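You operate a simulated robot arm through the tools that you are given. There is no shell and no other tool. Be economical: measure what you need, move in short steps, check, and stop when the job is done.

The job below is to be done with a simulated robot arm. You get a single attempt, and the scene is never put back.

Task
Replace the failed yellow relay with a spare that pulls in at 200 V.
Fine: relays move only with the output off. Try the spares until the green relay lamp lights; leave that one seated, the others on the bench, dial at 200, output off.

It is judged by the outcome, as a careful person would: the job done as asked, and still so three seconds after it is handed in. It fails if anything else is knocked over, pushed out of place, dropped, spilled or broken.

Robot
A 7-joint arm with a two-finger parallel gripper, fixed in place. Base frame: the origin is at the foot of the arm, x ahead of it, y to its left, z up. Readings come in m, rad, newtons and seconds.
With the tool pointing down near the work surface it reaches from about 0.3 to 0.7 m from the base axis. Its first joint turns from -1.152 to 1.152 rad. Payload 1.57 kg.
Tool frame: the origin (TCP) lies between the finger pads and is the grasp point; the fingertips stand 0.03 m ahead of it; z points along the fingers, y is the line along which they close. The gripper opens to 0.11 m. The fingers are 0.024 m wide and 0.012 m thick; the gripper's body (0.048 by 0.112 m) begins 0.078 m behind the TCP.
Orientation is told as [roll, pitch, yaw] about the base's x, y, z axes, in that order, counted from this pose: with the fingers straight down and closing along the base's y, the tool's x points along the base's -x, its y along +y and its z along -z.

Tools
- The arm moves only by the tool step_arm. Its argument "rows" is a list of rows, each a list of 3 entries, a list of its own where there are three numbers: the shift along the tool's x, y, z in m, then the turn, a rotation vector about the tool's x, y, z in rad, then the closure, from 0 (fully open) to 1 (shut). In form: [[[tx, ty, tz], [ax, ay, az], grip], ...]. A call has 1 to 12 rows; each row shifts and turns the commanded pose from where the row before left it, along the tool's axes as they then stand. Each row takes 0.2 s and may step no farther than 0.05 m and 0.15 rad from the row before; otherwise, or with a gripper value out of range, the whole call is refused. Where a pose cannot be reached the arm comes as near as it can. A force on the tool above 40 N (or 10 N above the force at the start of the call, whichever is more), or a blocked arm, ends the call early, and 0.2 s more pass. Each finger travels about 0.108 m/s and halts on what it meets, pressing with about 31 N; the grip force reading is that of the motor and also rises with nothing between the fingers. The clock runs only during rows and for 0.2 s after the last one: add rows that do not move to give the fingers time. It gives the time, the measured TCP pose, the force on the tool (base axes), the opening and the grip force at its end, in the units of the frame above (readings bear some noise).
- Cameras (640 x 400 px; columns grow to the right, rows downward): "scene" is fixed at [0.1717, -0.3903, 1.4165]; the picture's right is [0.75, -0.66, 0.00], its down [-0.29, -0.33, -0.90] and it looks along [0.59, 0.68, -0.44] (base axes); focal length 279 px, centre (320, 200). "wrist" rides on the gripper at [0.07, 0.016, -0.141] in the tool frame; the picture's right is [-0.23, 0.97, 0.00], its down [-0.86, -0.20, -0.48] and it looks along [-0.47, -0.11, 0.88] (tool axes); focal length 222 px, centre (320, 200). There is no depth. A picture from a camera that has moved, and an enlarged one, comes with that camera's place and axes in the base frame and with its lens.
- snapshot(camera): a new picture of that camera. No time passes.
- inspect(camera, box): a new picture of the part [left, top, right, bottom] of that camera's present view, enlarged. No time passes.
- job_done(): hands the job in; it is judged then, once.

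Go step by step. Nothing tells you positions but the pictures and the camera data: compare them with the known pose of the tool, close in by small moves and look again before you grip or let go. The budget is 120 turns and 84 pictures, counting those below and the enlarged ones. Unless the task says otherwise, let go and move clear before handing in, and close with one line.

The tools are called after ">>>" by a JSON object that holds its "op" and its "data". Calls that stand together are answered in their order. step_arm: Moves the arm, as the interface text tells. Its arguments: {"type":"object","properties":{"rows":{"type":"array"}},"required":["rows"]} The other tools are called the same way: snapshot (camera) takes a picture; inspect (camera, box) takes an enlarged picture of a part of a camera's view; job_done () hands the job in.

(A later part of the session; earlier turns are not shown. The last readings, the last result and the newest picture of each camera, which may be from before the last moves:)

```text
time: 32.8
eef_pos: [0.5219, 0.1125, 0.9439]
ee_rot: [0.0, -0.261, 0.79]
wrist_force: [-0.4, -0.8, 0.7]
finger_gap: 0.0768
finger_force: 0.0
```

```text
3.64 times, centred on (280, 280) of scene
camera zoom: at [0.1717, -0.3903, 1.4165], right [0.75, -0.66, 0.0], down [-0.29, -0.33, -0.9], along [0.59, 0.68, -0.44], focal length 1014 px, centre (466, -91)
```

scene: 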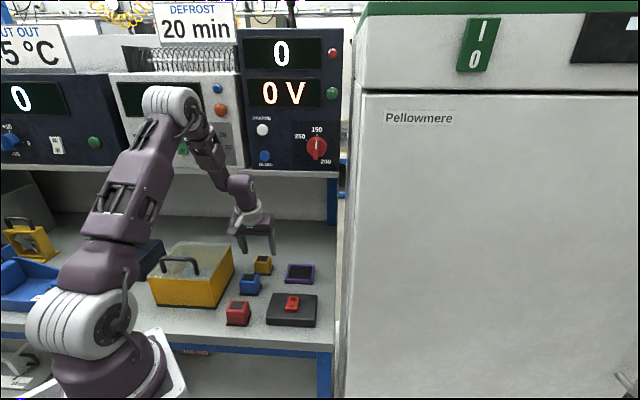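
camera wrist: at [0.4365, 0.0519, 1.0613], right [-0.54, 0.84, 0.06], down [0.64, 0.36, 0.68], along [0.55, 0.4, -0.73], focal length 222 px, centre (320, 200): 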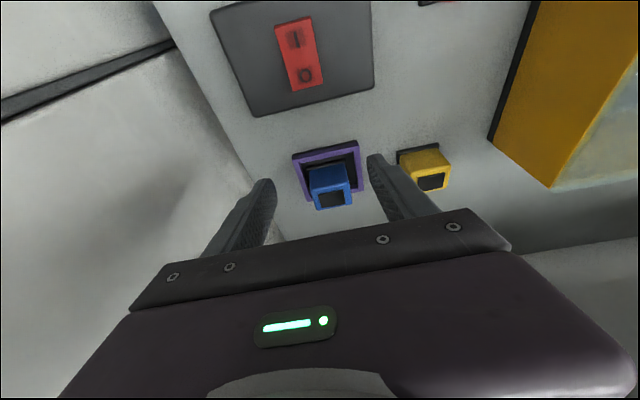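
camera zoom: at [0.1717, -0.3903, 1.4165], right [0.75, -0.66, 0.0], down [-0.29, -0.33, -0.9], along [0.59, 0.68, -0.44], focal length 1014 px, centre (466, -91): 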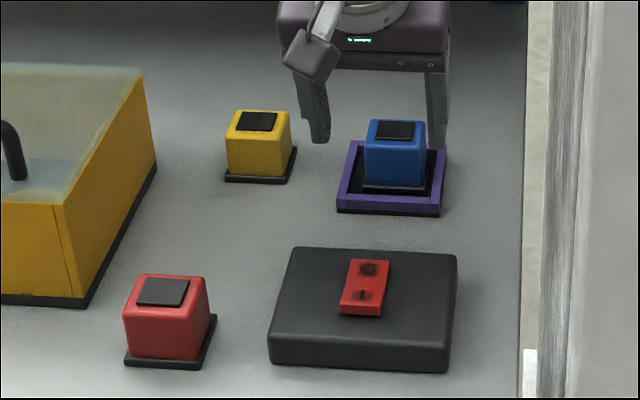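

Blue sits flat in the socket. Next I set the dial: I'll raise the hand and swing it to point horizontally at the panel.

>>> {"op": "step_arm", "data": {"rows": [[[-0.0014, -0.004, -0.0366], [0, 0, 0], 0.3], [[-0.0014, -0.004, -0.0366], [0, 0, 0], 0.3], [[-0.0014, -0.004, -0.0366], [0, 0, 0], 0.3], [[-0.0014, -0.004, -0.0366], [0, 0, 0], 0.3], [[-0.0014, -0.004, -0.0366], [0, 0, 0], 0.3], [[-0.0014, -0.004, -0.0366], [0, 0, 0], 0.3], [[-0.0014, -0.004, -0.0366], [0, 0, 0], 0.3]]}}

>>> {"op": "step_arm", "data": {"rows": [[[0, 0, 0], [0, -0.1457, 0], 0.3], [[0, 0, 0], [0, -0.1457, 0], 0.3], [[0, 0, 0], [0, -0.1457, 0], 0.3], [[0, 0, 0], [0, -0.1457, 0], 0.3], [[0, 0, 0], [0, -0.1457, 0], 0.3], [[0, 0, 0], [0, -0.1457, 0], 0.3], [[0, 0, 0], [0, -0.1457, 0], 0.3], [[0, 0, 0], [0, -0.1457, 0], 0.3], [[0, 0, 0], [0, -0.1457, 0], 0.3], [[0, 0, 0], [0, 0, 0], 0.3]]}}

>>> {"op": "snapshot", "data": {"camera": "scene"}}

>>> {"op": "snapshot", "data": {"camera": "wrist"}}

```text
time: 34.4
eef_pos: [0.5003, 0.0562, 1.1911]
ee_rot: [0.001, -0.261, 0.787]
wrist_force: [0.3, -0.8, 0.7]
finger_gap: 0.077
finger_force: 0.0
```

```text
time: 36.6
eef_pos: [0.5016, 0.0549, 1.1942]
ee_rot: [3.09, -1.568, -2.303]
wrist_force: [0.1, 0.0, -0.3]
finger_gap: 0.0768
finger_force: 0.1
```

```text
41 pictures are left
```

scene: 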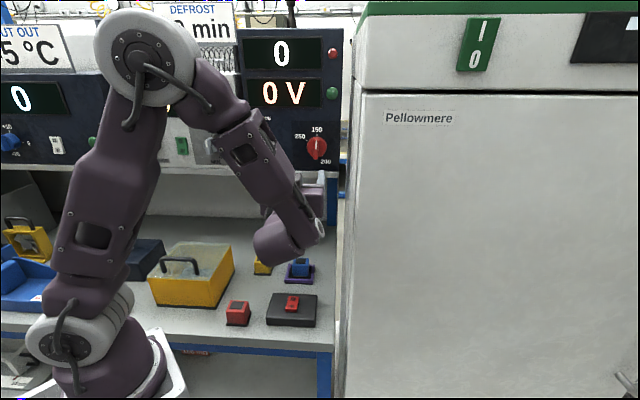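

```text
40 pictures are left
camera wrist: at [0.3898, -0.0339, 1.1236], right [-0.69, 0.69, 0.23], down [-0.2, -0.48, 0.85], along [0.7, 0.54, 0.47], focal length 222 px, centre (320, 200)
```

wrist: 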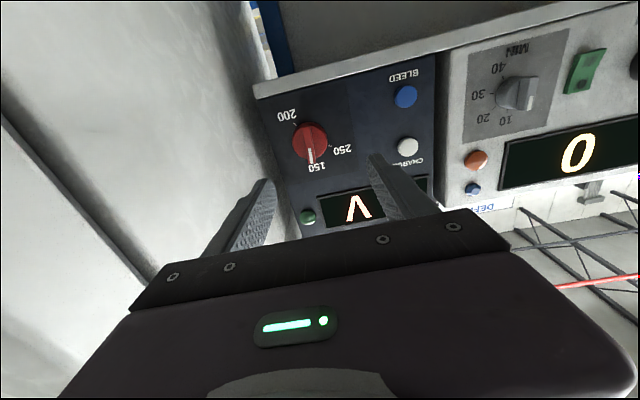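

The knob triangulates to about (0.665, 0.192, 1.206). I'll align with it and come closer.

>>> {"op": "step_arm", "data": {"rows": [[[-0.0028, -0.005, 0.026], [0, 0, 0], 0.3], [[-0.0028, -0.005, 0.026], [0, 0, 0], 0.3], [[-0.0028, -0.005, 0.026], [0, 0, 0], 0.3], [[-0.0028, -0.005, 0.026], [0, 0, 0], 0.3], [[0, 0, 0], [0, 0, 0], 0.3]]}}

>>> {"op": "snapshot", "data": {"camera": "wrist"}}

>>> {"op": "inspect", "data": {"camera": "scene", "box": [240, 100, 360, 260]}}

```text
time: 37.8
eef_pos: [0.5882, 0.1145, 1.2048]
ee_rot: [2.679, -1.572, -1.893]
wrist_force: [0.6, 0.5, -0.2]
finger_gap: 0.077
finger_force: 0.1
```

```text
39 pictures are left
camera wrist: at [0.4771, 0.0263, 1.1345], right [-0.69, 0.69, 0.23], down [-0.2, -0.48, 0.85], along [0.7, 0.54, 0.47], focal length 222 px, centre (320, 200)
```

wrist: 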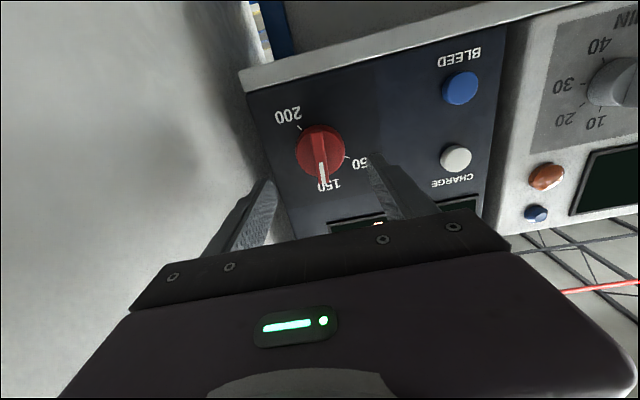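

```text
2.50 times, centred on (300, 180) of scene
camera zoom: at [0.1717, -0.3903, 1.4165], right [0.75, -0.66, 0.0], down [-0.29, -0.33, -0.9], along [0.59, 0.68, -0.44], focal length 697 px, centre (370, 250)
```

zoom: 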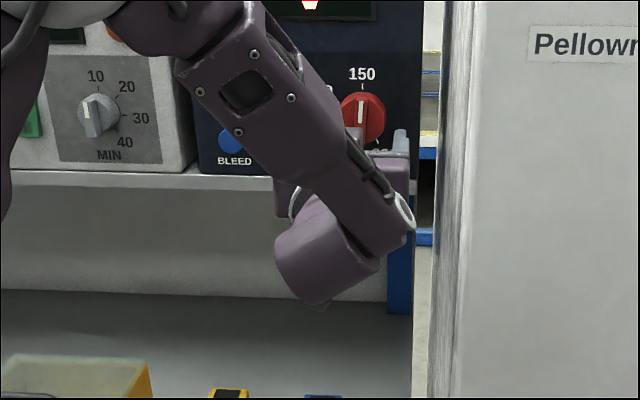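

>>> {"op": "inspect", "data": {"camera": "wrist", "box": [260, 90, 380, 210]}}

```text
3.33 times, centred on (320, 150) of wrist
camera zoom: at [0.4771, 0.0263, 1.1345], right [-0.69, 0.69, 0.23], down [-0.2, -0.48, 0.85], along [0.7, 0.54, 0.47], focal length 740 px, centre (320, 367)
```

zoom: 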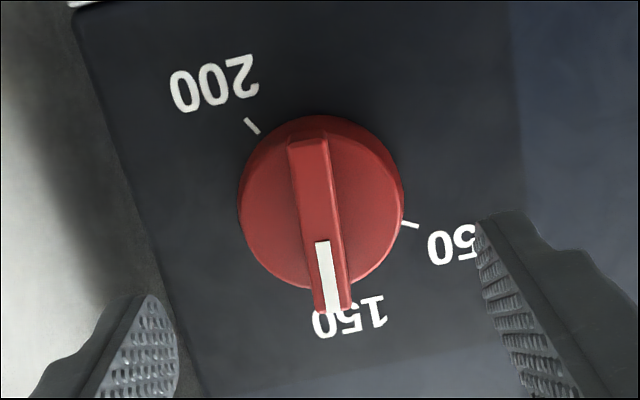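

The knob has a raised pointer ridge, now at 150. I'll narrow the fingers around the ridge and approach.

>>> {"op": "step_arm", "data": {"rows": [[[-0.003, -0.0008, 0.015], [0, 0, 0], 0.62], [[-0.003, -0.0007, 0.015], [0, 0, 0], 0.62], [[0, 0, 0.01], [0, 0, 0], 0.62], [[0, 0, 0], [0, 0, 0], 0.62]]}}

>>> {"op": "inspect", "data": {"camera": "wrist", "box": [240, 100, 400, 240]}}

>>> {"op": "inspect", "data": {"camera": "scene", "box": [280, 110, 360, 210]}}

```text
time: 38.8
eef_pos: [0.6163, 0.1428, 1.2112]
ee_rot: [-2.89, -1.57, -2.605]
wrist_force: [-0.4, 0.0, 0.4]
finger_gap: 0.0418
finger_force: 0.0
```

```text
2.86 times, centred on (320, 170) of wrist
camera zoom: at [0.5064, 0.0533, 1.1404], right [-0.69, 0.69, 0.23], down [-0.2, -0.48, 0.85], along [0.7, 0.55, 0.47], focal length 635 px, centre (320, 286)
```

zoom: 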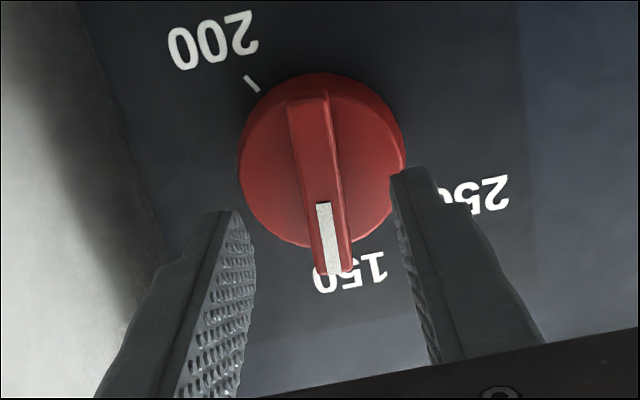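

```text
4.00 times, centred on (320, 160) of scene
camera zoom: at [0.1717, -0.3903, 1.4165], right [0.75, -0.66, 0.0], down [-0.29, -0.33, -0.9], along [0.59, 0.68, -0.44], focal length 1116 px, centre (320, 360)
```

zoom: 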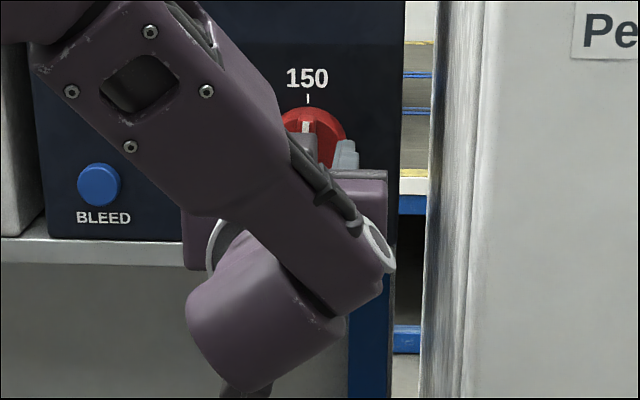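

>>> {"op": "step_arm", "data": {"rows": [[[0.001, 0, 0.008], [0, 0, 0], 0.68], [[0.001, 0, 0.007], [0, 0, 0], 0.68], [[0, 0, 0], [0, 0, 0], 0.68]]}}

>>> {"op": "inspect", "data": {"camera": "wrist", "box": [240, 100, 400, 240]}}

```text
time: 39.6
eef_pos: [0.6288, 0.1521, 1.2087]
ee_rot: [2.982, -1.569, -2.197]
wrist_force: [-0.8, 0.1, 0.7]
finger_gap: 0.0355
finger_force: 0.2
```

```text
2.86 times, centred on (320, 170) of wrist
camera zoom: at [0.5168, 0.0636, 1.1384], right [-0.69, 0.69, 0.23], down [-0.2, -0.48, 0.85], along [0.7, 0.54, 0.47], focal length 635 px, centre (320, 286)
```

zoom: 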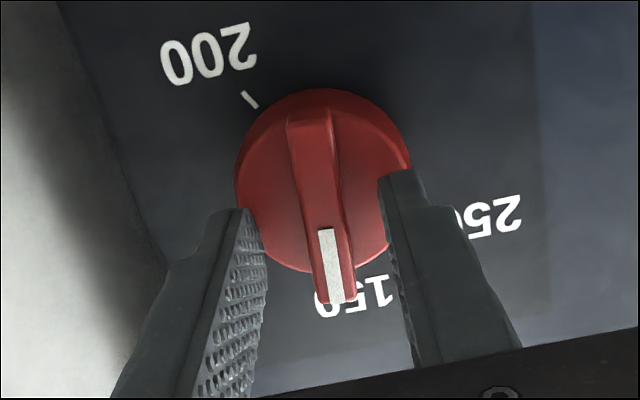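

>>> {"op": "step_arm", "data": {"rows": [[[0, 0, 0.005], [0, 0, 0], 0.68], [[0, 0, 0.005], [0, 0, 0], 0.68], [[0, 0, 0], [0, 0, 0], 0.68]]}}

>>> {"op": "inspect", "data": {"camera": "wrist", "box": [240, 100, 400, 240]}}

```text
time: 40.3
eef_pos: [0.6327, 0.1555, 1.2087]
ee_rot: [-1.175, -1.569, 1.965]
wrist_force: [-17.8, -14.5, 3.1]
finger_gap: 0.0324
finger_force: 0.1
stopped in row 3: the force on the tool passed its limit (the readings are from after the stop); the commanded pose is now the measured one
```

```text
2.86 times, centred on (320, 170) of wrist
camera zoom: at [0.5215, 0.0673, 1.1386], right [-0.69, 0.69, 0.23], down [-0.2, -0.48, 0.86], along [0.7, 0.55, 0.47], focal length 635 px, centre (320, 286)
```

zoom: 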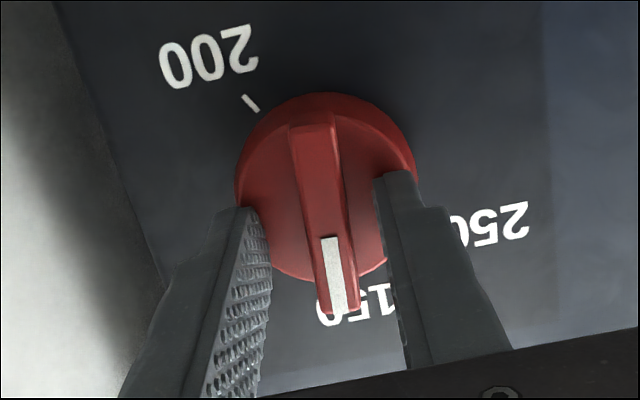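

The fingertips touched the disc face, giving me the depth. I'll back off 1.5 mm, centre down about 7 mm and grip the ridge.

>>> {"op": "step_arm", "data": {"rows": [[[0, 0, -0.002], [0, 0, 0], 0.68], [[0.0035, 0.0005, 0], [0, 0, 0], 0.68], [[0.0035, 0.0005, 0], [0, 0, 0], 0.68], [[0, 0, 0], [0, 0, 0], 0.8], [[0, 0, 0], [0, 0, 0], 1], [[0, 0, 0], [0, 0, 0], 1]]}}

>>> {"op": "inspect", "data": {"camera": "wrist", "box": [240, 100, 400, 240]}}

```text
time: 41.7
eef_pos: [0.6304, 0.1581, 1.2009]
ee_rot: [-0.245, -1.568, 1.034]
wrist_force: [-14.2, -1.0, -4.8]
finger_gap: 0.012
finger_force: 28.9
```

```text
2.86 times, centred on (320, 170) of wrist
camera zoom: at [0.5196, 0.0689, 1.1309], right [-0.69, 0.69, 0.23], down [-0.19, -0.48, 0.86], along [0.7, 0.55, 0.46], focal length 635 px, centre (320, 286)
```

zoom: 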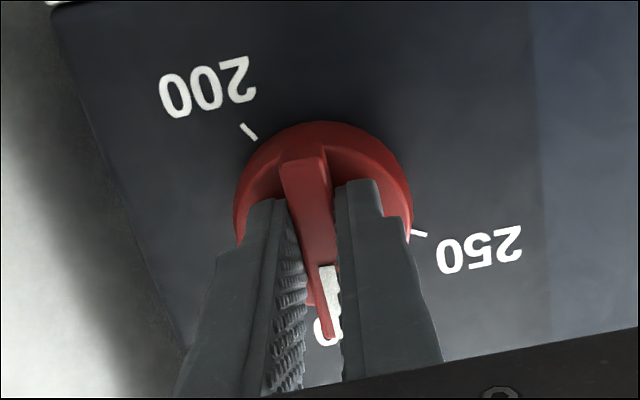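

The ridge is gripped near the knob centre. I'll start turning clockwise, in a small test.

>>> {"op": "step_arm", "data": {"rows": [[[0, 0.0015, 0], [0, 0, 0.08], 1], [[0, 0, 0], [0, 0, 0.1], 1], [[0, 0, 0], [0, 0, 0.1], 1], [[0, 0, 0], [0, 0, 0.1], 1]]}}

>>> {"op": "snapshot", "data": {"camera": "wrist"}}

```text
time: 42.7
eef_pos: [0.6305, 0.1581, 1.2012]
ee_rot: [1.569, -1.19, -0.779]
wrist_force: [-8.4, 7.4, -4.1]
finger_gap: 0.0118
finger_force: 29.5
```

```text
31 pictures are left
camera wrist: at [0.501, 0.0875, 1.142], right [-0.58, 0.58, 0.57], down [0.02, -0.69, 0.72], along [0.81, 0.43, 0.39], focal length 222 px, centre (320, 200)
```

wrist: 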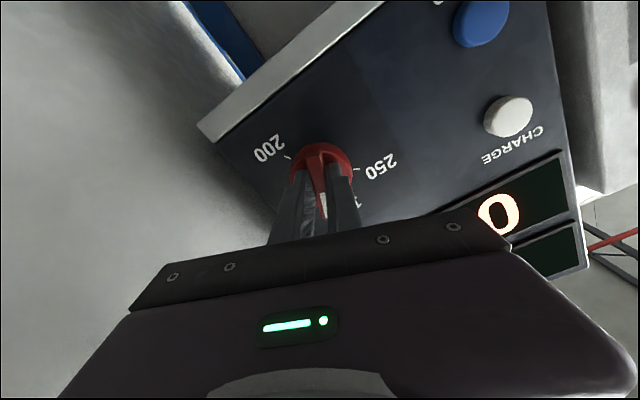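

>>> {"op": "step_arm", "data": {"rows": [[[0, 0, 0], [0, 0, 0.1], 1], [[0, 0, 0], [0, 0, 0.1], 1], [[0, 0, 0], [0, 0, 0.1], 1], [[0, 0, 0], [0, 0, 0.1], 1], [[0, 0, 0], [0, 0, 0.1], 1], [[0, 0, 0], [0, 0, 0.1], 1], [[0, 0, 0], [0, 0, 0.1], 1], [[0, 0, 0], [0, 0, 0.1], 1]]}}

>>> {"op": "step_arm", "data": {"rows": [[[0, 0, 0], [0, 0, 0.1], 1], [[0, 0, 0], [0, 0, 0.1], 1], [[0, 0, 0], [0, 0, 0.1], 1], [[0, 0, 0], [0, 0, 0.1], 1], [[0, 0, 0], [0, 0, 0.1], 1], [[0, 0, 0], [0, 0, 0.1], 1]]}}

>>> {"op": "snapshot", "data": {"camera": "wrist"}}

```text
time: 44.5
eef_pos: [0.6303, 0.1598, 1.2038]
ee_rot: [1.577, -0.393, -0.785]
wrist_force: [-20.9, 17.8, 13.8]
finger_gap: 0.012
finger_force: 29.5
```

```text
time: 46.0
eef_pos: [0.6308, 0.159, 1.2053]
ee_rot: [1.583, 0.206, -0.778]
wrist_force: [-5.7, -2.2, 2.4]
finger_gap: 0.0118
finger_force: 29.2
stopped in row 6: the force on the tool passed its limit (the readings are from after the stop); the commanded pose is now the measured one
```

```text
30 pictures are left
camera wrist: at [0.4842, 0.1031, 1.2329], right [0.29, -0.3, 0.91], down [0.23, -0.9, -0.37], along [0.93, 0.32, -0.19], focal length 222 px, centre (320, 200)
```

wrist: 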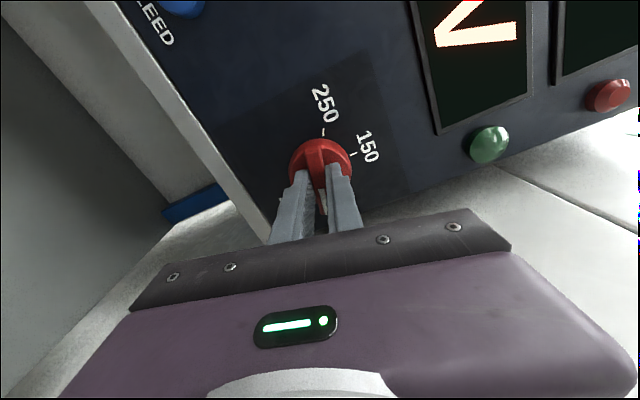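

>>> {"op": "step_arm", "data": {"rows": [[[0, 0, 0], [0, 0, 0.1], 1], [[0, 0, 0], [0, 0, 0.1], 1], [[0, 0, 0], [0, 0, 0.1], 1], [[0, 0, 0], [0, 0, 0.1], 1]]}}

>>> {"op": "step_arm", "data": {"rows": [[[0, 0, 0], [0, 0, 0.1], 1], [[0, 0, 0], [0, 0, 0.1], 1], [[0, 0, 0], [0, 0, 0.1], 1]]}}

>>> {"op": "snapshot", "data": {"camera": "wrist"}}

```text
time: 47.0
eef_pos: [0.6301, 0.158, 1.2054]
ee_rot: [1.583, 0.606, -0.776]
wrist_force: [-10.3, 2.7, 2.5]
finger_gap: 0.0118
finger_force: 29.1
```

```text
time: 47.8
eef_pos: [0.6303, 0.1583, 1.2053]
ee_rot: [1.585, 0.908, -0.77]
wrist_force: [-11.2, -0.1, 2.3]
finger_gap: 0.0118
finger_force: 29.4
```

```text
29 pictures are left
camera wrist: at [0.5088, 0.0784, 1.2682], right [0.64, -0.64, 0.42], down [-0.07, -0.59, -0.8], along [0.76, 0.48, -0.43], focal length 222 px, centre (320, 200)
```

wrist: 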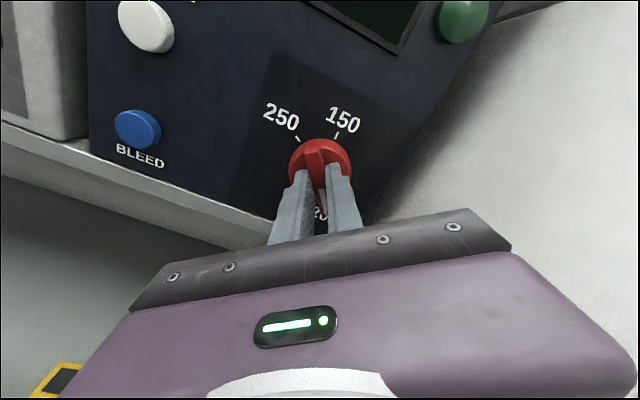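

>>> {"op": "inspect", "data": {"camera": "wrist", "box": [260, 90, 380, 240]}}

```text
2.67 times, centred on (320, 165) of wrist
camera zoom: at [0.5088, 0.0784, 1.2682], right [0.64, -0.64, 0.42], down [-0.07, -0.59, -0.8], along [0.76, 0.48, -0.43], focal length 592 px, centre (320, 293)
```

zoom: 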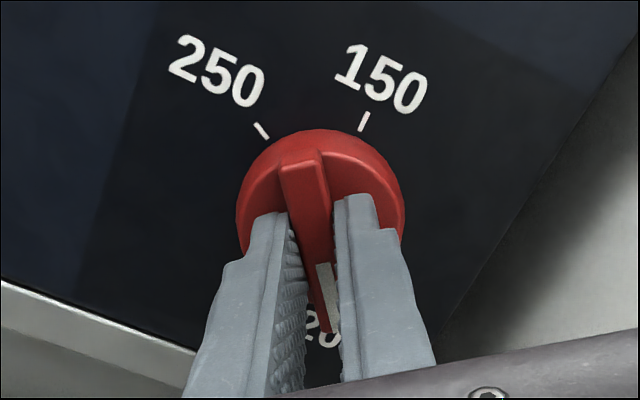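

I'm close to 200. I'll add a small turn, then release, back off and look.

>>> {"op": "step_arm", "data": {"rows": [[[0, 0, 0], [0, 0, 0.05], 1], [[0, 0, 0], [0, 0, 0], 1], [[0, 0, 0], [0, 0, 0], 0.68], [[0, 0, 0], [0, 0, 0], 0.68], [[0, 0, -0.02], [0, 0, 0], 0.68], [[0, 0, -0.03], [0, 0, 0], 0.68], [[0, 0, -0.03], [0, 0, 0], 0.68]]}}

>>> {"op": "inspect", "data": {"camera": "wrist", "box": [250, 70, 400, 240]}}

>>> {"op": "inspect", "data": {"camera": "scene", "box": [240, 100, 350, 180]}}

```text
time: 49.4
eef_pos: [0.5744, 0.1003, 1.2045]
ee_rot: [1.587, 0.958, -0.768]
wrist_force: [-0.3, -0.8, 0.3]
finger_gap: 0.035
finger_force: 0.2
```

```text
2.35 times, centred on (325, 155) of wrist
camera zoom: at [0.4553, 0.0192, 1.2689], right [0.65, -0.66, 0.38], down [-0.1, -0.57, -0.82], along [0.75, 0.5, -0.44], focal length 523 px, centre (308, 306)
```

zoom: 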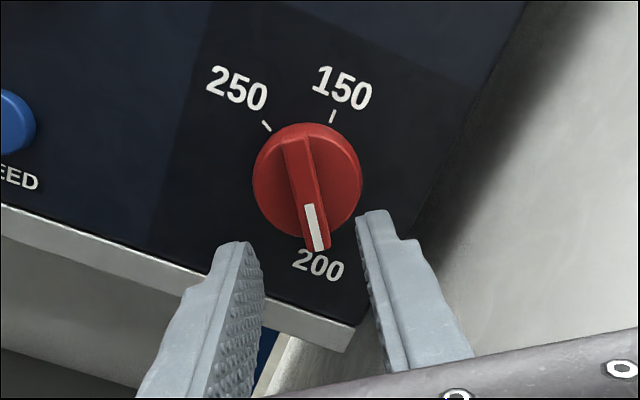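

```text
5.00 times, centred on (295, 140) of scene
camera zoom: at [0.1717, -0.3903, 1.4165], right [0.75, -0.66, 0.0], down [-0.29, -0.33, -0.9], along [0.59, 0.68, -0.44], focal length 1394 px, centre (445, 500)
```

zoom: 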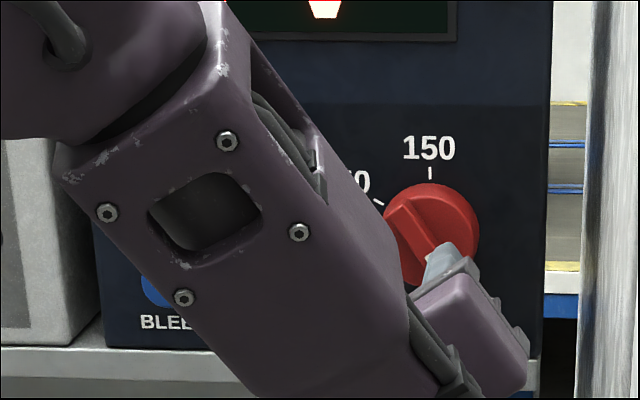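

The pointer is at 200. I'll back away and unwind the hand to its earlier downward pose.

>>> {"op": "step_arm", "data": {"rows": [[[0, 0, -0.04], [0, 0, 0], 0.9], [[0, 0, -0.03], [0, 0, -0.14], 1], [[0, 0, 0], [0, 0, -0.14], 1], [[0, 0, 0], [0, 0, -0.14], 1], [[0, 0, 0], [0, 0, -0.14], 1], [[0, 0, 0], [0, 0, -0.14], 1], [[0, 0, 0], [0, 0, -0.14], 1], [[0, 0, 0], [0, 0, -0.14], 1], [[0, 0, 0], [0, 0, -0.14], 1], [[0, 0, 0], [0, 0, -0.14], 1], [[0, 0, 0], [0, 0, -0.14], 1], [[0, 0, 0], [0, 0, -0.14], 1]]}}

>>> {"op": "step_arm", "data": {"rows": [[[0, 0, 0], [0, 0, -0.14], 1], [[0, 0, 0], [0, 0, -0.14], 1], [[0, 0, 0], [0, 0, -0.14], 1], [[0, 0, 0], [0, 0, -0.14], 1], [[0, 0, 0], [0, 0, -0.14], 1], [[0, 0, 0], [0, 0, -0.14], 1], [[0, 0, 0], [0, 0, -0.147], 1], [[0, 0, 0], [0, 0, 0], 1]]}}

>>> {"op": "step_arm", "data": {"rows": [[[0, 0, 0], [0, 0.1457, 0], 1], [[0, 0, 0], [0, 0.1457, 0], 1], [[0, 0, 0], [0, 0.1457, 0], 1], [[0, 0, 0], [0, 0.1457, 0], 1], [[0, 0, 0], [0, 0.1457, 0], 1], [[0, 0, 0], [0, 0.1457, 0], 1], [[0, 0, 0], [0, 0.1457, 0], 1], [[0, 0, 0], [0, 0.1457, 0], 1], [[0, 0, 0], [0, 0.1457, 0], 1], [[0, 0, 0], [0, 0, 0], 1]]}}

```text
time: 52.0
eef_pos: [0.5239, 0.0516, 1.2031]
ee_rot: [1.584, -0.587, -0.789]
wrist_force: [0.3, 0.3, 0.4]
finger_gap: 0.0
finger_force: 21.6
```

```text
time: 53.8
eef_pos: [0.5243, 0.0516, 1.2032]
ee_rot: [-3.018, -1.562, -2.477]
wrist_force: [-0.1, 0.7, -0.6]
finger_gap: 0.0001
finger_force: 21.2
```

```text
time: 56.0
eef_pos: [0.5254, 0.0504, 1.2041]
ee_rot: [0.0, -0.266, 0.788]
wrist_force: [1.2, -0.1, 0.1]
finger_gap: 0.0
finger_force: 21.3
```

>>> {"op": "step_arm", "data": {"rows": [[[0.0157, 0.0074, 0.0363], [0, 0, 0], 1], [[0.0157, 0.0074, 0.0363], [0, 0, 0], 1], [[0.0157, 0.0074, 0.0363], [0, 0, 0], 1], [[0.0157, 0.0074, 0.0363], [0, 0, 0], 1], [[0.0157, 0.0074, 0.0363], [0, 0, 0], 1], [[0.0157, 0.0074, 0.0363], [0, 0, 0], 1], [[0.0157, 0.0074, 0.0363], [0, 0, 0], 1], [[0, 0, 0], [0, 0, 0], 1]]}}

>>> {"op": "snapshot", "data": {"camera": "wrist"}}

>>> {"op": "snapshot", "data": {"camera": "scene"}}

```text
time: 57.8
eef_pos: [0.4614, 0.0601, 0.9287]
ee_rot: [0.004, -0.269, 0.786]
wrist_force: [-0.5, -0.3, -0.2]
finger_gap: 0.0
finger_force: 21.2
```

```text
25 pictures are left
camera wrist: at [0.3754, -0.0027, 1.0455], right [-0.54, 0.84, 0.06], down [0.63, 0.35, 0.69], along [0.56, 0.41, -0.72], focal length 222 px, centre (320, 200)
```

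wrist: 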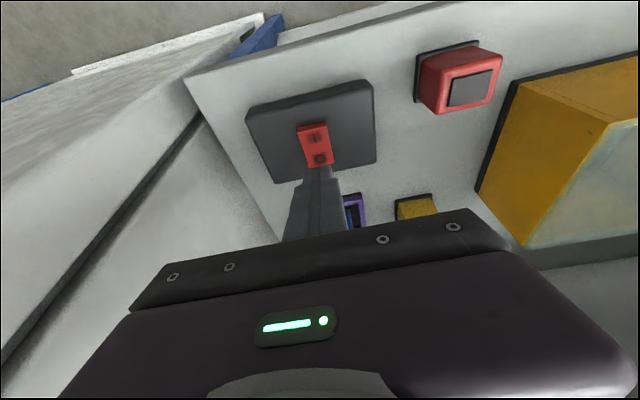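

```text
24 pictures are left
```

scene: 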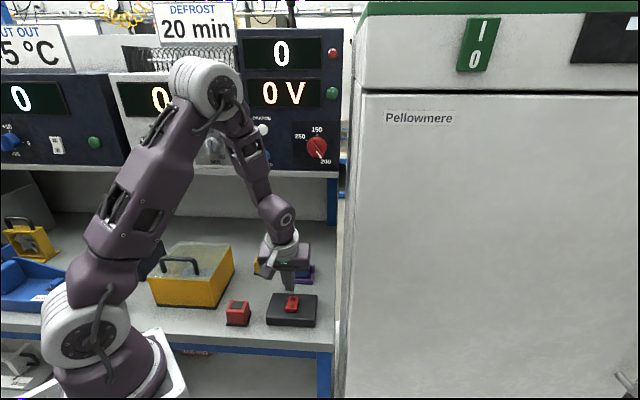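

The tip is nearly over the rocker's I end. I'll lower to it and press gently.

>>> {"op": "step_arm", "data": {"rows": [[[0.008, 0, 0.0175], [0, 0, 0], 1], [[0.008, 0, 0.0175], [0, 0, 0], 1], [[0, 0, 0], [0, 0, 0], 1]]}}

>>> {"op": "step_arm", "data": {"rows": [[[0.0005, 0, 0.0019], [0, 0, 0], 1], [[0.0005, 0, 0.0019], [0, 0, 0], 1], [[0.0005, 0, 0.0019], [0, 0, 0], 1], [[0, 0, 0], [0, 0, 0], 1]]}}

>>> {"op": "inspect", "data": {"camera": "scene", "box": [250, 260, 330, 340]}}

```text
time: 58.6
eef_pos: [0.4567, 0.055, 0.8903]
ee_rot: [-0.001, -0.269, 0.788]
wrist_force: [-0.5, -0.2, -0.5]
finger_gap: 0.0001
finger_force: 21.4
```

```text
time: 59.6
eef_pos: [0.4569, 0.0547, 0.8856]
ee_rot: [0.001, -0.268, 0.787]
wrist_force: [0.1, 0.7, 0.5]
finger_gap: 0.0002
finger_force: 21.3
```

```text
5.00 times, centred on (290, 300) of scene
camera zoom: at [0.1717, -0.3903, 1.4165], right [0.75, -0.66, 0.0], down [-0.29, -0.33, -0.9], along [0.59, 0.68, -0.44], focal length 1394 px, centre (470, -300)
```

zoom: 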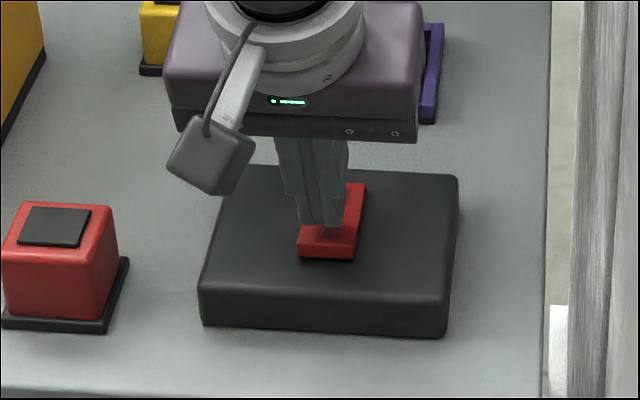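

>>> {"op": "step_arm", "data": {"rows": [[[0.001, -0.002, 0.0019], [0, 0, 0], 1], [[0.0005, 0, 0.0019], [0, 0, 0], 1], [[0.0005, 0, 0.0019], [0, 0, 0], 1], [[0, 0, 0], [0, 0, 0], 1]]}}

>>> {"op": "step_arm", "data": {"rows": [[[0.0005, 0, 0.0019], [0, 0, 0], 1], [[0.0005, 0, 0.0019], [0, 0, 0], 1], [[0, 0, 0], [0, 0, 0], 1]]}}

>>> {"op": "snapshot", "data": {"camera": "scene"}}

```text
time: 60.6
eef_pos: [0.4584, 0.0552, 0.8793]
ee_rot: [-0.001, -0.268, 0.787]
wrist_force: [0.1, 0.5, 0.6]
finger_gap: 0.0
finger_force: 21.3
```

```text
time: 61.4
eef_pos: [0.4581, 0.0546, 0.8756]
ee_rot: [0.0, -0.268, 0.786]
wrist_force: [-0.1, -1.4, -0.8]
finger_gap: 0.0001
finger_force: 21.3
```

```text
22 pictures are left
```

scene: 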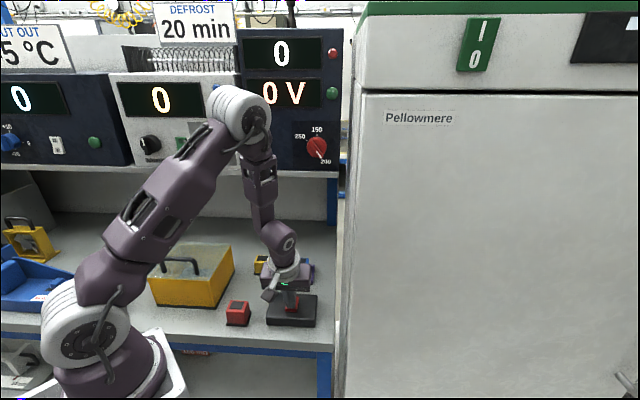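

Not touching yet; continuing down in small steps.

>>> {"op": "step_arm", "data": {"rows": [[[0.0005, 0, 0.0019], [0, 0, 0], 1], [[0.0005, 0, 0.0019], [0, 0, 0], 1], [[0, 0, 0], [0, 0, 0], 1]]}}

>>> {"op": "step_arm", "data": {"rows": [[[0.0005, 0, 0.0019], [0, 0, 0], 1], [[0, 0, 0], [0, 0, 0], 1]]}}

>>> {"op": "step_arm", "data": {"rows": [[[0.0005, 0, 0.0019], [0, 0, 0], 1], [[0, 0, 0], [0, 0, 0], 1]]}}

>>> {"op": "inspect", "data": {"camera": "scene", "box": [250, 260, 330, 340]}}

```text
time: 62.2
eef_pos: [0.4579, 0.0556, 0.8718]
ee_rot: [-0.001, -0.27, 0.787]
wrist_force: [0.6, -0.9, 0.9]
finger_gap: 0.0001
finger_force: 22.2
```

```text
time: 62.8
eef_pos: [0.4582, 0.0558, 0.8693]
ee_rot: [0.001, -0.267, 0.787]
wrist_force: [1.0, 1.1, 0.9]
finger_gap: 0.0
finger_force: 21.0
```

```text
time: 63.5
eef_pos: [0.4578, 0.0549, 0.8682]
ee_rot: [0.0, -0.27, 0.787]
wrist_force: [-6.8, -0.5, 19.8]
finger_gap: 0.0002
finger_force: 21.4
stopped in row 2: the force on the tool passed its limit (the readings are from after the stop); the commanded pose is now the measured one
```

```text
5.00 times, centred on (290, 300) of scene
camera zoom: at [0.1712, -0.3904, 1.4165], right [0.75, -0.66, 0.0], down [-0.29, -0.33, -0.9], along [0.59, 0.68, -0.44], focal length 1394 px, centre (470, -300)
```

zoom: 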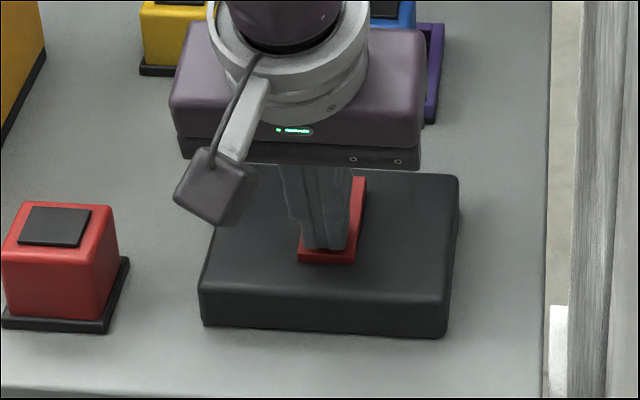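

The rocker appears to have tipped to I. I'll lift off and read the panel.

>>> {"op": "step_arm", "data": {"rows": [[[-0.003, 0, -0.012], [0, 0, 0], 1], [[-0.006, 0, -0.02], [0, 0, 0], 1], [[0, 0, 0], [0, 0, 0], 1], [[0, 0, 0], [0, 0, 0], 1]]}}

>>> {"op": "snapshot", "data": {"camera": "scene"}}

```text
time: 64.5
eef_pos: [0.4587, 0.0551, 0.9008]
ee_rot: [0.0, -0.27, 0.787]
wrist_force: [-0.1, -0.3, -0.3]
finger_gap: 0.0003
finger_force: 21.4
```

```text
20 pictures are left
```

scene: 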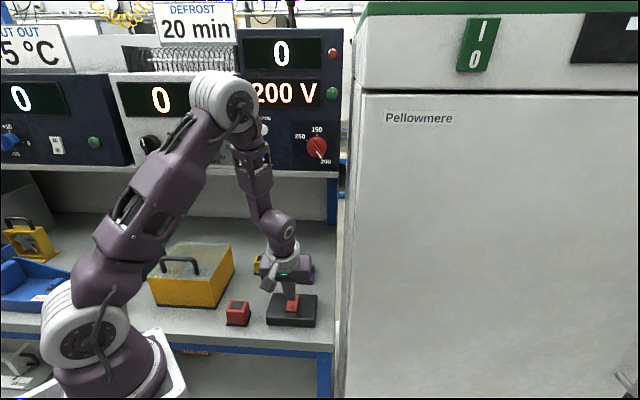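

The output reads 200 V. I'll wait a moment and check the green lamp.

>>> {"op": "step_arm", "data": {"rows": [[[0, 0, 0], [0, 0, 0], 1], [[0, 0, 0], [0, 0, 0], 1], [[0, 0, 0], [0, 0, 0], 1], [[0, 0, 0], [0, 0, 0], 1], [[0, 0, 0], [0, 0, 0], 1]]}}

>>> {"op": "inspect", "data": {"camera": "scene", "box": [260, 30, 350, 170]}}

```text
time: 65.7
eef_pos: [0.4588, 0.055, 0.9007]
ee_rot: [0.002, -0.271, 0.786]
wrist_force: [-0.1, 0.2, 0.4]
finger_gap: 0.0
finger_force: 21.4
```

```text
2.86 times, centred on (305, 100) of scene
camera zoom: at [0.1717, -0.3903, 1.4165], right [0.75, -0.66, 0.0], down [-0.29, -0.33, -0.9], along [0.59, 0.68, -0.44], focal length 797 px, centre (363, 486)
```

zoom: 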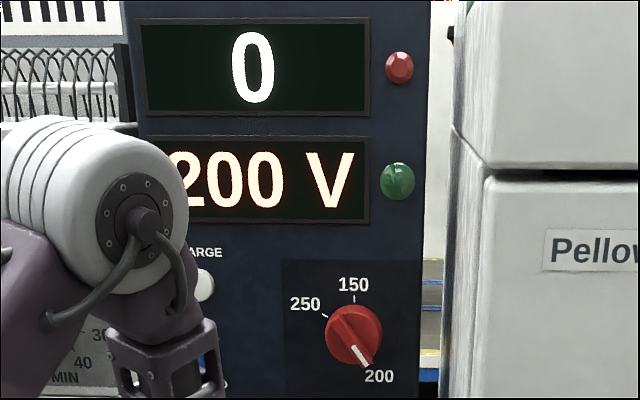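

The green lamp stays dark, so blue is not the one. I'll switch the output off by pressing O.

>>> {"op": "step_arm", "data": {"rows": [[[-0.0125, 0, 0.0034], [0, 0, 0], 1], [[-0.0125, 0, 0.0034], [0, 0, 0], 1], [[0.0013, 0, 0.0048], [0, 0, 0], 1], [[0.0013, 0, 0.0048], [0, 0, 0], 1], [[0.001, 0, 0.0038], [0, 0, 0], 1], [[0, 0, 0], [0, 0, 0], 1]]}}

>>> {"op": "step_arm", "data": {"rows": [[[0.0005, 0, 0.0019], [0, 0, 0], 1], [[0.0005, 0, 0.0019], [0, 0, 0], 1], [[0, 0, 0], [0, 0, 0], 1]]}}

>>> {"op": "step_arm", "data": {"rows": [[[0.0005, 0, 0.0019], [0, 0, 0], 1], [[0.0005, 0, 0.0019], [0, 0, 0], 1], [[0, 0, 0], [0, 0, 0], 1]]}}

>>> {"op": "step_arm", "data": {"rows": [[[0.0005, 0, 0.0019], [0, 0, 0], 1], [[0.0005, 0, 0.0019], [0, 0, 0], 1], [[0, 0, 0], [0, 0, 0], 1]]}}

```text
time: 67.1
eef_pos: [0.4771, 0.0741, 0.8873]
ee_rot: [0.0, -0.269, 0.787]
wrist_force: [-0.4, 0.9, 0.6]
finger_gap: 0.0001
finger_force: 20.8
```

```text
time: 67.9
eef_pos: [0.4769, 0.0748, 0.8837]
ee_rot: [0.001, -0.268, 0.787]
wrist_force: [0.0, 0.5, -0.4]
finger_gap: 0.0001
finger_force: 21.3
```

```text
time: 68.7
eef_pos: [0.4767, 0.0739, 0.8804]
ee_rot: [0.0, -0.268, 0.787]
wrist_force: [-0.2, 0.4, -0.8]
finger_gap: 0.0003
finger_force: 21.2
```

```text
time: 69.5
eef_pos: [0.4763, 0.0734, 0.8752]
ee_rot: [-0.001, -0.272, 0.788]
wrist_force: [-0.5, 0.5, -0.1]
finger_gap: 0.0
finger_force: 21.8
```

>>> {"op": "step_arm", "data": {"rows": [[[0.0005, 0, 0.0019], [0, 0, 0], 1], [[0.0005, 0, 0.0019], [0, 0, 0], 1], [[0, 0, 0], [0, 0, 0], 1]]}}

>>> {"op": "step_arm", "data": {"rows": [[[0.0005, 0, 0.0019], [0, 0, 0], 1], [[0.0005, 0, 0.0019], [0, 0, 0], 1], [[0, 0, 0], [0, 0, 0], 1]]}}

>>> {"op": "snapshot", "data": {"camera": "scene"}}

```text
time: 70.3
eef_pos: [0.4773, 0.0742, 0.8714]
ee_rot: [0.001, -0.27, 0.788]
wrist_force: [-0.4, -0.9, 1.8]
finger_gap: 0.0
finger_force: 21.9
```

```text
time: 70.8
eef_pos: [0.4783, 0.0748, 0.8721]
ee_rot: [-0.003, -0.275, 0.789]
wrist_force: [-3.6, 0.6, 12.8]
finger_gap: 0.0
finger_force: 21.4
stopped in row 2: the force on the tool passed its limit (the readings are from after the stop); the commanded pose is now the measured one
```

```text
18 pictures are left
```

scene: 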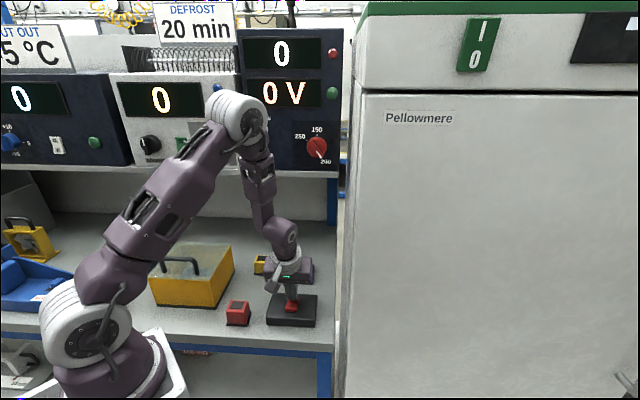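

Back at 0 V. I'll now fetch the blue relay out using the known pose.

>>> {"op": "step_arm", "data": {"rows": [[[-0.0078, 0, -0.029], [0, 0.012, 0], 1], [[-0.0078, 0, -0.029], [0, 0, 0], 0.3], [[-0.0322, -0.0006, 0.0169], [0, 0, 0], 0.3], [[-0.0322, -0.0006, 0.0169], [0, 0, 0], 0.3], [[-0.0322, -0.0006, 0.0169], [0, 0, 0], 0.3], [[-0.0322, -0.0006, 0.0169], [0, 0, 0], 0.3], [[0, 0, 0], [0, 0, 0], 0.3]]}}

>>> {"op": "snapshot", "data": {"camera": "wrist"}}

```text
time: 72.3
eef_pos: [0.5806, 0.1757, 0.9005]
ee_rot: [-0.003, -0.262, 0.79]
wrist_force: [0.0, 0.2, 0.2]
finger_gap: 0.0771
finger_force: 0.2
```

```text
17 pictures are left
camera wrist: at [0.4936, 0.114, 1.0185], right [-0.54, 0.84, 0.06], down [0.64, 0.36, 0.68], along [0.56, 0.4, -0.73], focal length 222 px, centre (320, 200)
```

wrist: 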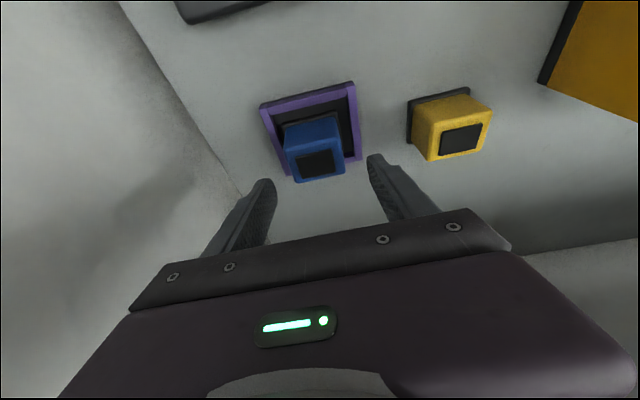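

>>> {"op": "step_arm", "data": {"rows": [[[0.0047, 0, 0.0151], [0, 0, 0], 0.3], [[0.0047, 0, 0.0151], [0, 0, 0], 0.3], [[0.0047, 0, 0.0151], [0, 0, 0], 0.3], [[0, 0, 0], [0, 0, 0], 0.3]]}}

>>> {"op": "step_arm", "data": {"rows": [[[0, 0, 0], [0, 0, 0], 1], [[0, 0, 0], [0, 0, 0], 1], [[0, 0, 0], [0, 0, 0], 1], [[-0.0013, 0, -0.0048], [0, 0, 0], 1], [[-0.0013, 0, -0.0048], [0, 0, 0], 1], [[-0.0013, 0, -0.0048], [0, 0, 0], 1], [[-0.0013, 0, -0.0048], [0, 0, 0], 1], [[-0.0013, 0, -0.0048], [0, 0, 0], 1], [[-0.0013, 0, -0.0048], [0, 0, 0], 1], [[-0.0013, 0, -0.0048], [0, 0, 0], 1], [[-0.0013, 0, -0.0048], [0, 0, 0], 1]]}}

```text
time: 73.3
eef_pos: [0.5793, 0.1738, 0.853]
ee_rot: [-0.004, -0.262, 0.788]
wrist_force: [-0.4, -0.8, -0.6]
finger_gap: 0.0769
finger_force: 0.0
```

```text
time: 75.8
eef_pos: [0.5788, 0.1734, 0.8918]
ee_rot: [-0.005, -0.261, 0.788]
wrist_force: [0.4, 0.5, -0.7]
finger_gap: 0.0499
finger_force: 30.8
```

>>> {"op": "step_arm", "data": {"rows": [[[-0.0036, 0, -0.0135], [0, 0, 0], 1], [[-0.0036, 0, -0.0135], [0, 0, 0], 1], [[0.0189, 0, -0.005], [0, 0, 0], 1], [[0.0189, 0, -0.005], [0, 0, 0], 1], [[0.0189, 0, -0.005], [0, 0, 0], 1], [[0.0189, 0, -0.005], [0, 0, 0], 1], [[0, 0.0283, 0], [0, 0, 0], 1], [[0, 0.0283, 0], [0, 0, 0], 1], [[0, 0.0283, 0], [0, 0, 0], 1], [[0, 0.0283, 0], [0, 0, 0], 1], [[0, 0.0283, 0], [0, 0, 0], 1], [[0, 0, 0], [0, 0, 0], 1]]}}

>>> {"op": "snapshot", "data": {"camera": "wrist"}}

```text
time: 78.3
eef_pos: [0.4219, 0.2174, 0.917]
ee_rot: [-0.002, -0.261, 0.789]
wrist_force: [-0.6, 0.2, -0.9]
finger_gap: 0.0494
finger_force: 31.6
```

```text
16 pictures are left
camera wrist: at [0.3361, 0.1553, 1.0359], right [-0.54, 0.84, 0.06], down [0.64, 0.36, 0.68], along [0.56, 0.4, -0.73], focal length 222 px, centre (320, 200)
```

wrist: 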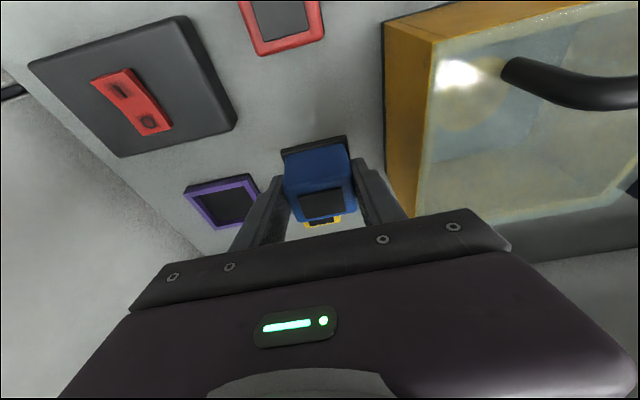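

>>> {"op": "step_arm", "data": {"rows": [[[0.0034, 0, 0.0126], [0, 0, 0], 1], [[0.0034, 0, 0.0126], [0, 0, 0], 1], [[0.0034, 0, 0.0126], [0, 0, 0], 1], [[0.0034, 0, 0.0126], [0, 0, 0], 1], [[0.0031, 0, 0.0116], [0, 0, 0], 1], [[0, 0, 0], [0, 0, 0], 1]]}}

>>> {"op": "step_arm", "data": {"rows": [[[0.0005, 0, 0.0019], [0, 0, 0], 1], [[0, 0, 0], [0, 0, 0], 1]]}}

>>> {"op": "step_arm", "data": {"rows": [[[0.0004, 0, 0.0015], [0, 0, 0], 1], [[0, 0, 0], [0, 0, 0], 1]]}}

>>> {"op": "step_arm", "data": {"rows": [[[0.0004, 0, 0.0015], [0, 0, 0], 1], [[0, 0, 0], [0, 0, 0], 1]]}}

```text
time: 79.8
eef_pos: [0.4231, 0.2172, 0.8546]
ee_rot: [-0.003, -0.262, 0.788]
wrist_force: [-0.1, 0.4, -1.5]
finger_gap: 0.0496
finger_force: 31.1
```

```text
time: 80.3
eef_pos: [0.4224, 0.2176, 0.8527]
ee_rot: [-0.003, -0.262, 0.789]
wrist_force: [-0.8, -0.3, -1.6]
finger_gap: 0.0497
finger_force: 30.9
```

```text
time: 81.0
eef_pos: [0.4241, 0.217, 0.8513]
ee_rot: [-0.004, -0.261, 0.79]
wrist_force: [0.2, -0.7, -0.3]
finger_gap: 0.0493
finger_force: 30.5
```

```text
time: 81.5
eef_pos: [0.423, 0.2184, 0.8498]
ee_rot: [-0.004, -0.263, 0.789]
wrist_force: [0.8, 0.6, -0.8]
finger_gap: 0.0493
finger_force: 30.9
```

>>> {"op": "step_arm", "data": {"rows": [[[0.0004, 0, 0.0015], [0, 0, 0], 1], [[0, 0, 0], [0, 0, 0], 1]]}}

>>> {"op": "step_arm", "data": {"rows": [[[0.0004, 0, 0.0015], [0, 0, 0], 1], [[0, 0, 0], [0, 0, 0], 1]]}}

```text
time: 82.2
eef_pos: [0.4228, 0.2167, 0.8486]
ee_rot: [-0.003, -0.261, 0.789]
wrist_force: [0.1, 0.3, -0.8]
finger_gap: 0.0495
finger_force: 31.2
```

```text
time: 82.8
eef_pos: [0.4222, 0.2173, 0.8471]
ee_rot: [-0.005, -0.263, 0.789]
wrist_force: [-4.2, -0.9, 23.1]
finger_gap: 0.0497
finger_force: 31.1
```

Blue is back on the bench. Releasing, then over to the red spare.

>>> {"op": "step_arm", "data": {"rows": [[[0, 0, 0], [0, 0, 0], 0.3], [[0, 0, 0], [0, 0, 0], 0.3], [[-0.004, 0, -0.015], [0, 0, 0], 0.3], [[-0.004, 0, -0.015], [0, 0, 0], 0.3], [[-0.006, 0, -0.0225], [0, 0, 0], 0.3], [[0.025, 0.0003, -0.0054], [0, 0, 0], 0.3], [[0.025, 0.0003, -0.0054], [0, 0, 0], 0.3], [[0.025, 0.0003, -0.0054], [0, 0, 0], 0.3], [[0.025, 0.0003, -0.0054], [0, 0, 0], 0.3], [[0, 0, 0], [0, 0, 0], 0.3]]}}

>>> {"op": "inspect", "data": {"camera": "wrist", "box": [220, 80, 420, 230]}}

```text
time: 85.0
eef_pos: [0.3506, 0.1448, 0.8954]
ee_rot: [-0.005, -0.261, 0.791]
wrist_force: [-0.5, -0.3, -0.3]
finger_gap: 0.0769
finger_force: 0.1
```

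```text
2.67 times, centred on (320, 155) of wrist
camera zoom: at [0.2656, 0.0821, 1.0128], right [-0.54, 0.84, 0.06], down [0.64, 0.36, 0.68], along [0.56, 0.4, -0.73], focal length 592 px, centre (320, 320)
```

zoom: 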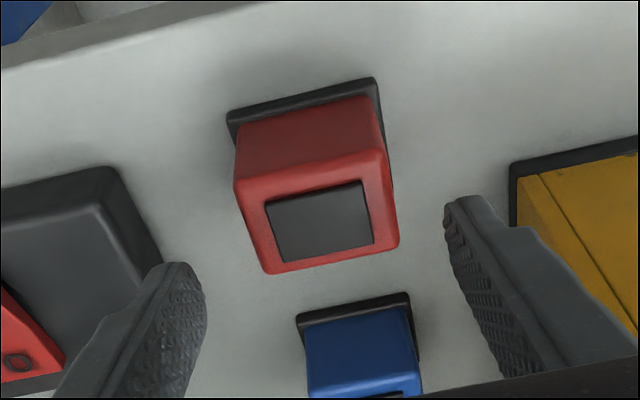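

>>> {"op": "step_arm", "data": {"rows": [[[0.0047, 0.0003, 0.0156], [0, 0, 0], 0.3], [[0.0047, 0.0003, 0.0156], [0, 0, 0], 0.3], [[0.0047, 0.0003, 0.0154], [0, 0, 0], 0.3], [[0, 0, 0], [0, 0, 0], 0.3]]}}

>>> {"op": "step_arm", "data": {"rows": [[[0, 0, 0], [0, 0, 0], 1], [[0, 0, 0], [0, 0, 0], 1], [[0, 0, 0], [0, 0, 0], 1], [[-0.0013, 0, -0.0048], [0, 0, 0], 1], [[-0.0013, 0, -0.0048], [0, 0, 0], 1], [[-0.0013, 0, -0.0048], [0, 0, 0], 1], [[-0.0013, 0, -0.0048], [0, 0, 0], 1], [[-0.0013, 0, -0.0048], [0, 0, 0], 1], [[-0.0013, 0, -0.0048], [0, 0, 0], 1], [[-0.0013, 0, -0.0048], [0, 0, 0], 1], [[-0.0013, 0, -0.0048], [0, 0, 0], 1]]}}

>>> {"op": "snapshot", "data": {"camera": "wrist"}}

```text
time: 86.0
eef_pos: [0.348, 0.1458, 0.8461]
ee_rot: [-0.003, -0.262, 0.789]
wrist_force: [-0.6, 0.4, -0.8]
finger_gap: 0.0771
finger_force: 0.1
```

```text
time: 88.3
eef_pos: [0.3488, 0.1443, 0.887]
ee_rot: [-0.004, -0.262, 0.79]
wrist_force: [0.1, -0.7, -1.6]
finger_gap: 0.0493
finger_force: 31.4
```

```text
14 pictures are left
camera wrist: at [0.2629, 0.0827, 1.0048], right [-0.54, 0.84, 0.06], down [0.64, 0.36, 0.68], along [0.56, 0.4, -0.73], focal length 222 px, centre (320, 200)
```

wrist: 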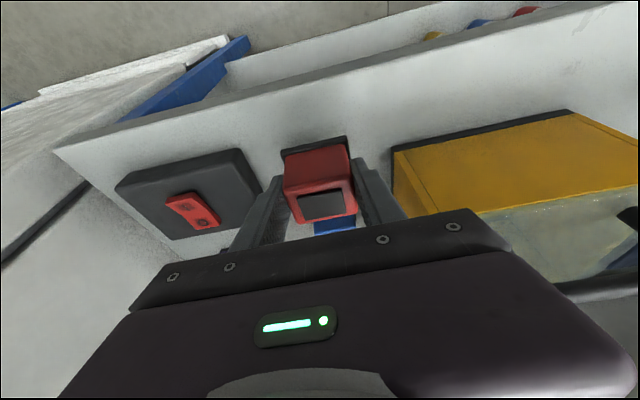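

Red is held. Lift high, go right, then back over the socket.

>>> {"op": "step_arm", "data": {"rows": [[[-0.0037, 0, -0.0138], [0, 0, 0], 1], [[-0.0037, 0, -0.0138], [0, 0, 0], 1], [[-0.0037, 0, -0.0138], [0, 0, 0], 1], [[0, -0.0285, 0], [0, 0, 0], 1], [[0, -0.0285, 0], [0, 0, 0], 1], [[0, -0.0285, 0], [0, 0, 0], 1], [[0, -0.0285, 0], [0, 0, 0], 1], [[0, -0.0285, 0], [0, 0, 0], 1], [[0, 0, 0], [0, 0, 0], 1]]}}

>>> {"op": "step_arm", "data": {"rows": [[[-0.0297, 0, 0.0079], [0, 0, 0], 1], [[-0.0297, 0, 0.0079], [0, 0, 0], 1], [[-0.0297, 0, 0.0079], [0, 0, 0], 1], [[-0.0297, 0, 0.0079], [0, 0, 0], 1], [[-0.0297, 0, 0.0079], [0, 0, 0], 1], [[-0.0297, 0, 0.0079], [0, 0, 0], 1], [[0, 0, 0], [0, 0, 0], 1]]}}

>>> {"op": "snapshot", "data": {"camera": "wrist"}}

```text
time: 90.3
eef_pos: [0.4494, 0.0444, 0.9313]
ee_rot: [-0.004, -0.262, 0.789]
wrist_force: [-0.8, -0.3, -1.4]
finger_gap: 0.0495
finger_force: 31.2
```

```text
time: 92.0
eef_pos: [0.5796, 0.1751, 0.9309]
ee_rot: [0.001, -0.263, 0.789]
wrist_force: [-0.2, -0.3, -0.7]
finger_gap: 0.0494
finger_force: 31.1
```

```text
13 pictures are left
camera wrist: at [0.4936, 0.113, 1.0491], right [-0.54, 0.84, 0.06], down [0.64, 0.36, 0.68], along [0.56, 0.4, -0.73], focal length 222 px, centre (320, 200)
```

wrist: 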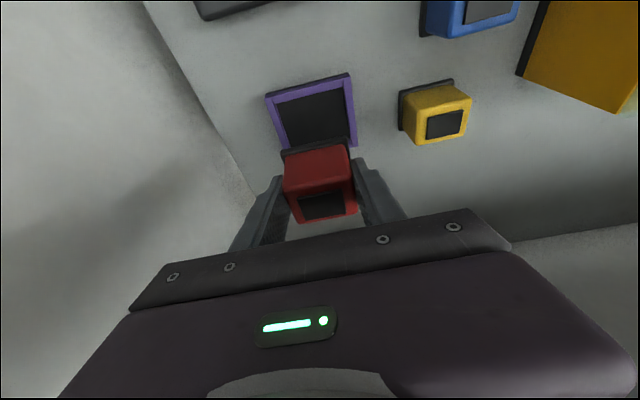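

Aligned. Lowering into the socket, slowing near the floor.

>>> {"op": "step_arm", "data": {"rows": [[[0.0037, 0, 0.0138], [0, 0, 0], 1], [[0.0037, 0, 0.0138], [0, 0, 0], 1], [[0.0037, 0, 0.0138], [0, 0, 0], 1], [[0.0037, 0, 0.0138], [0, 0, 0], 1], [[0, 0, 0], [0, 0, 0], 1]]}}

>>> {"op": "inspect", "data": {"camera": "scene", "box": [275, 240, 325, 290]}}

```text
time: 93.2
eef_pos: [0.578, 0.1735, 0.8741]
ee_rot: [-0.004, -0.262, 0.789]
wrist_force: [-0.4, -1.3, -0.2]
finger_gap: 0.0495
finger_force: 30.8
```

```text
8.00 times, centred on (300, 265) of scene
camera zoom: at [0.1717, -0.3903, 1.4165], right [0.75, -0.66, 0.0], down [-0.29, -0.33, -0.9], along [0.59, 0.68, -0.44], focal length 2231 px, centre (480, -320)
```

zoom: 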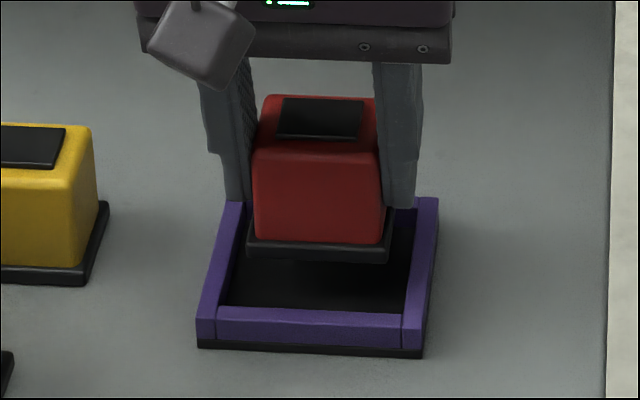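

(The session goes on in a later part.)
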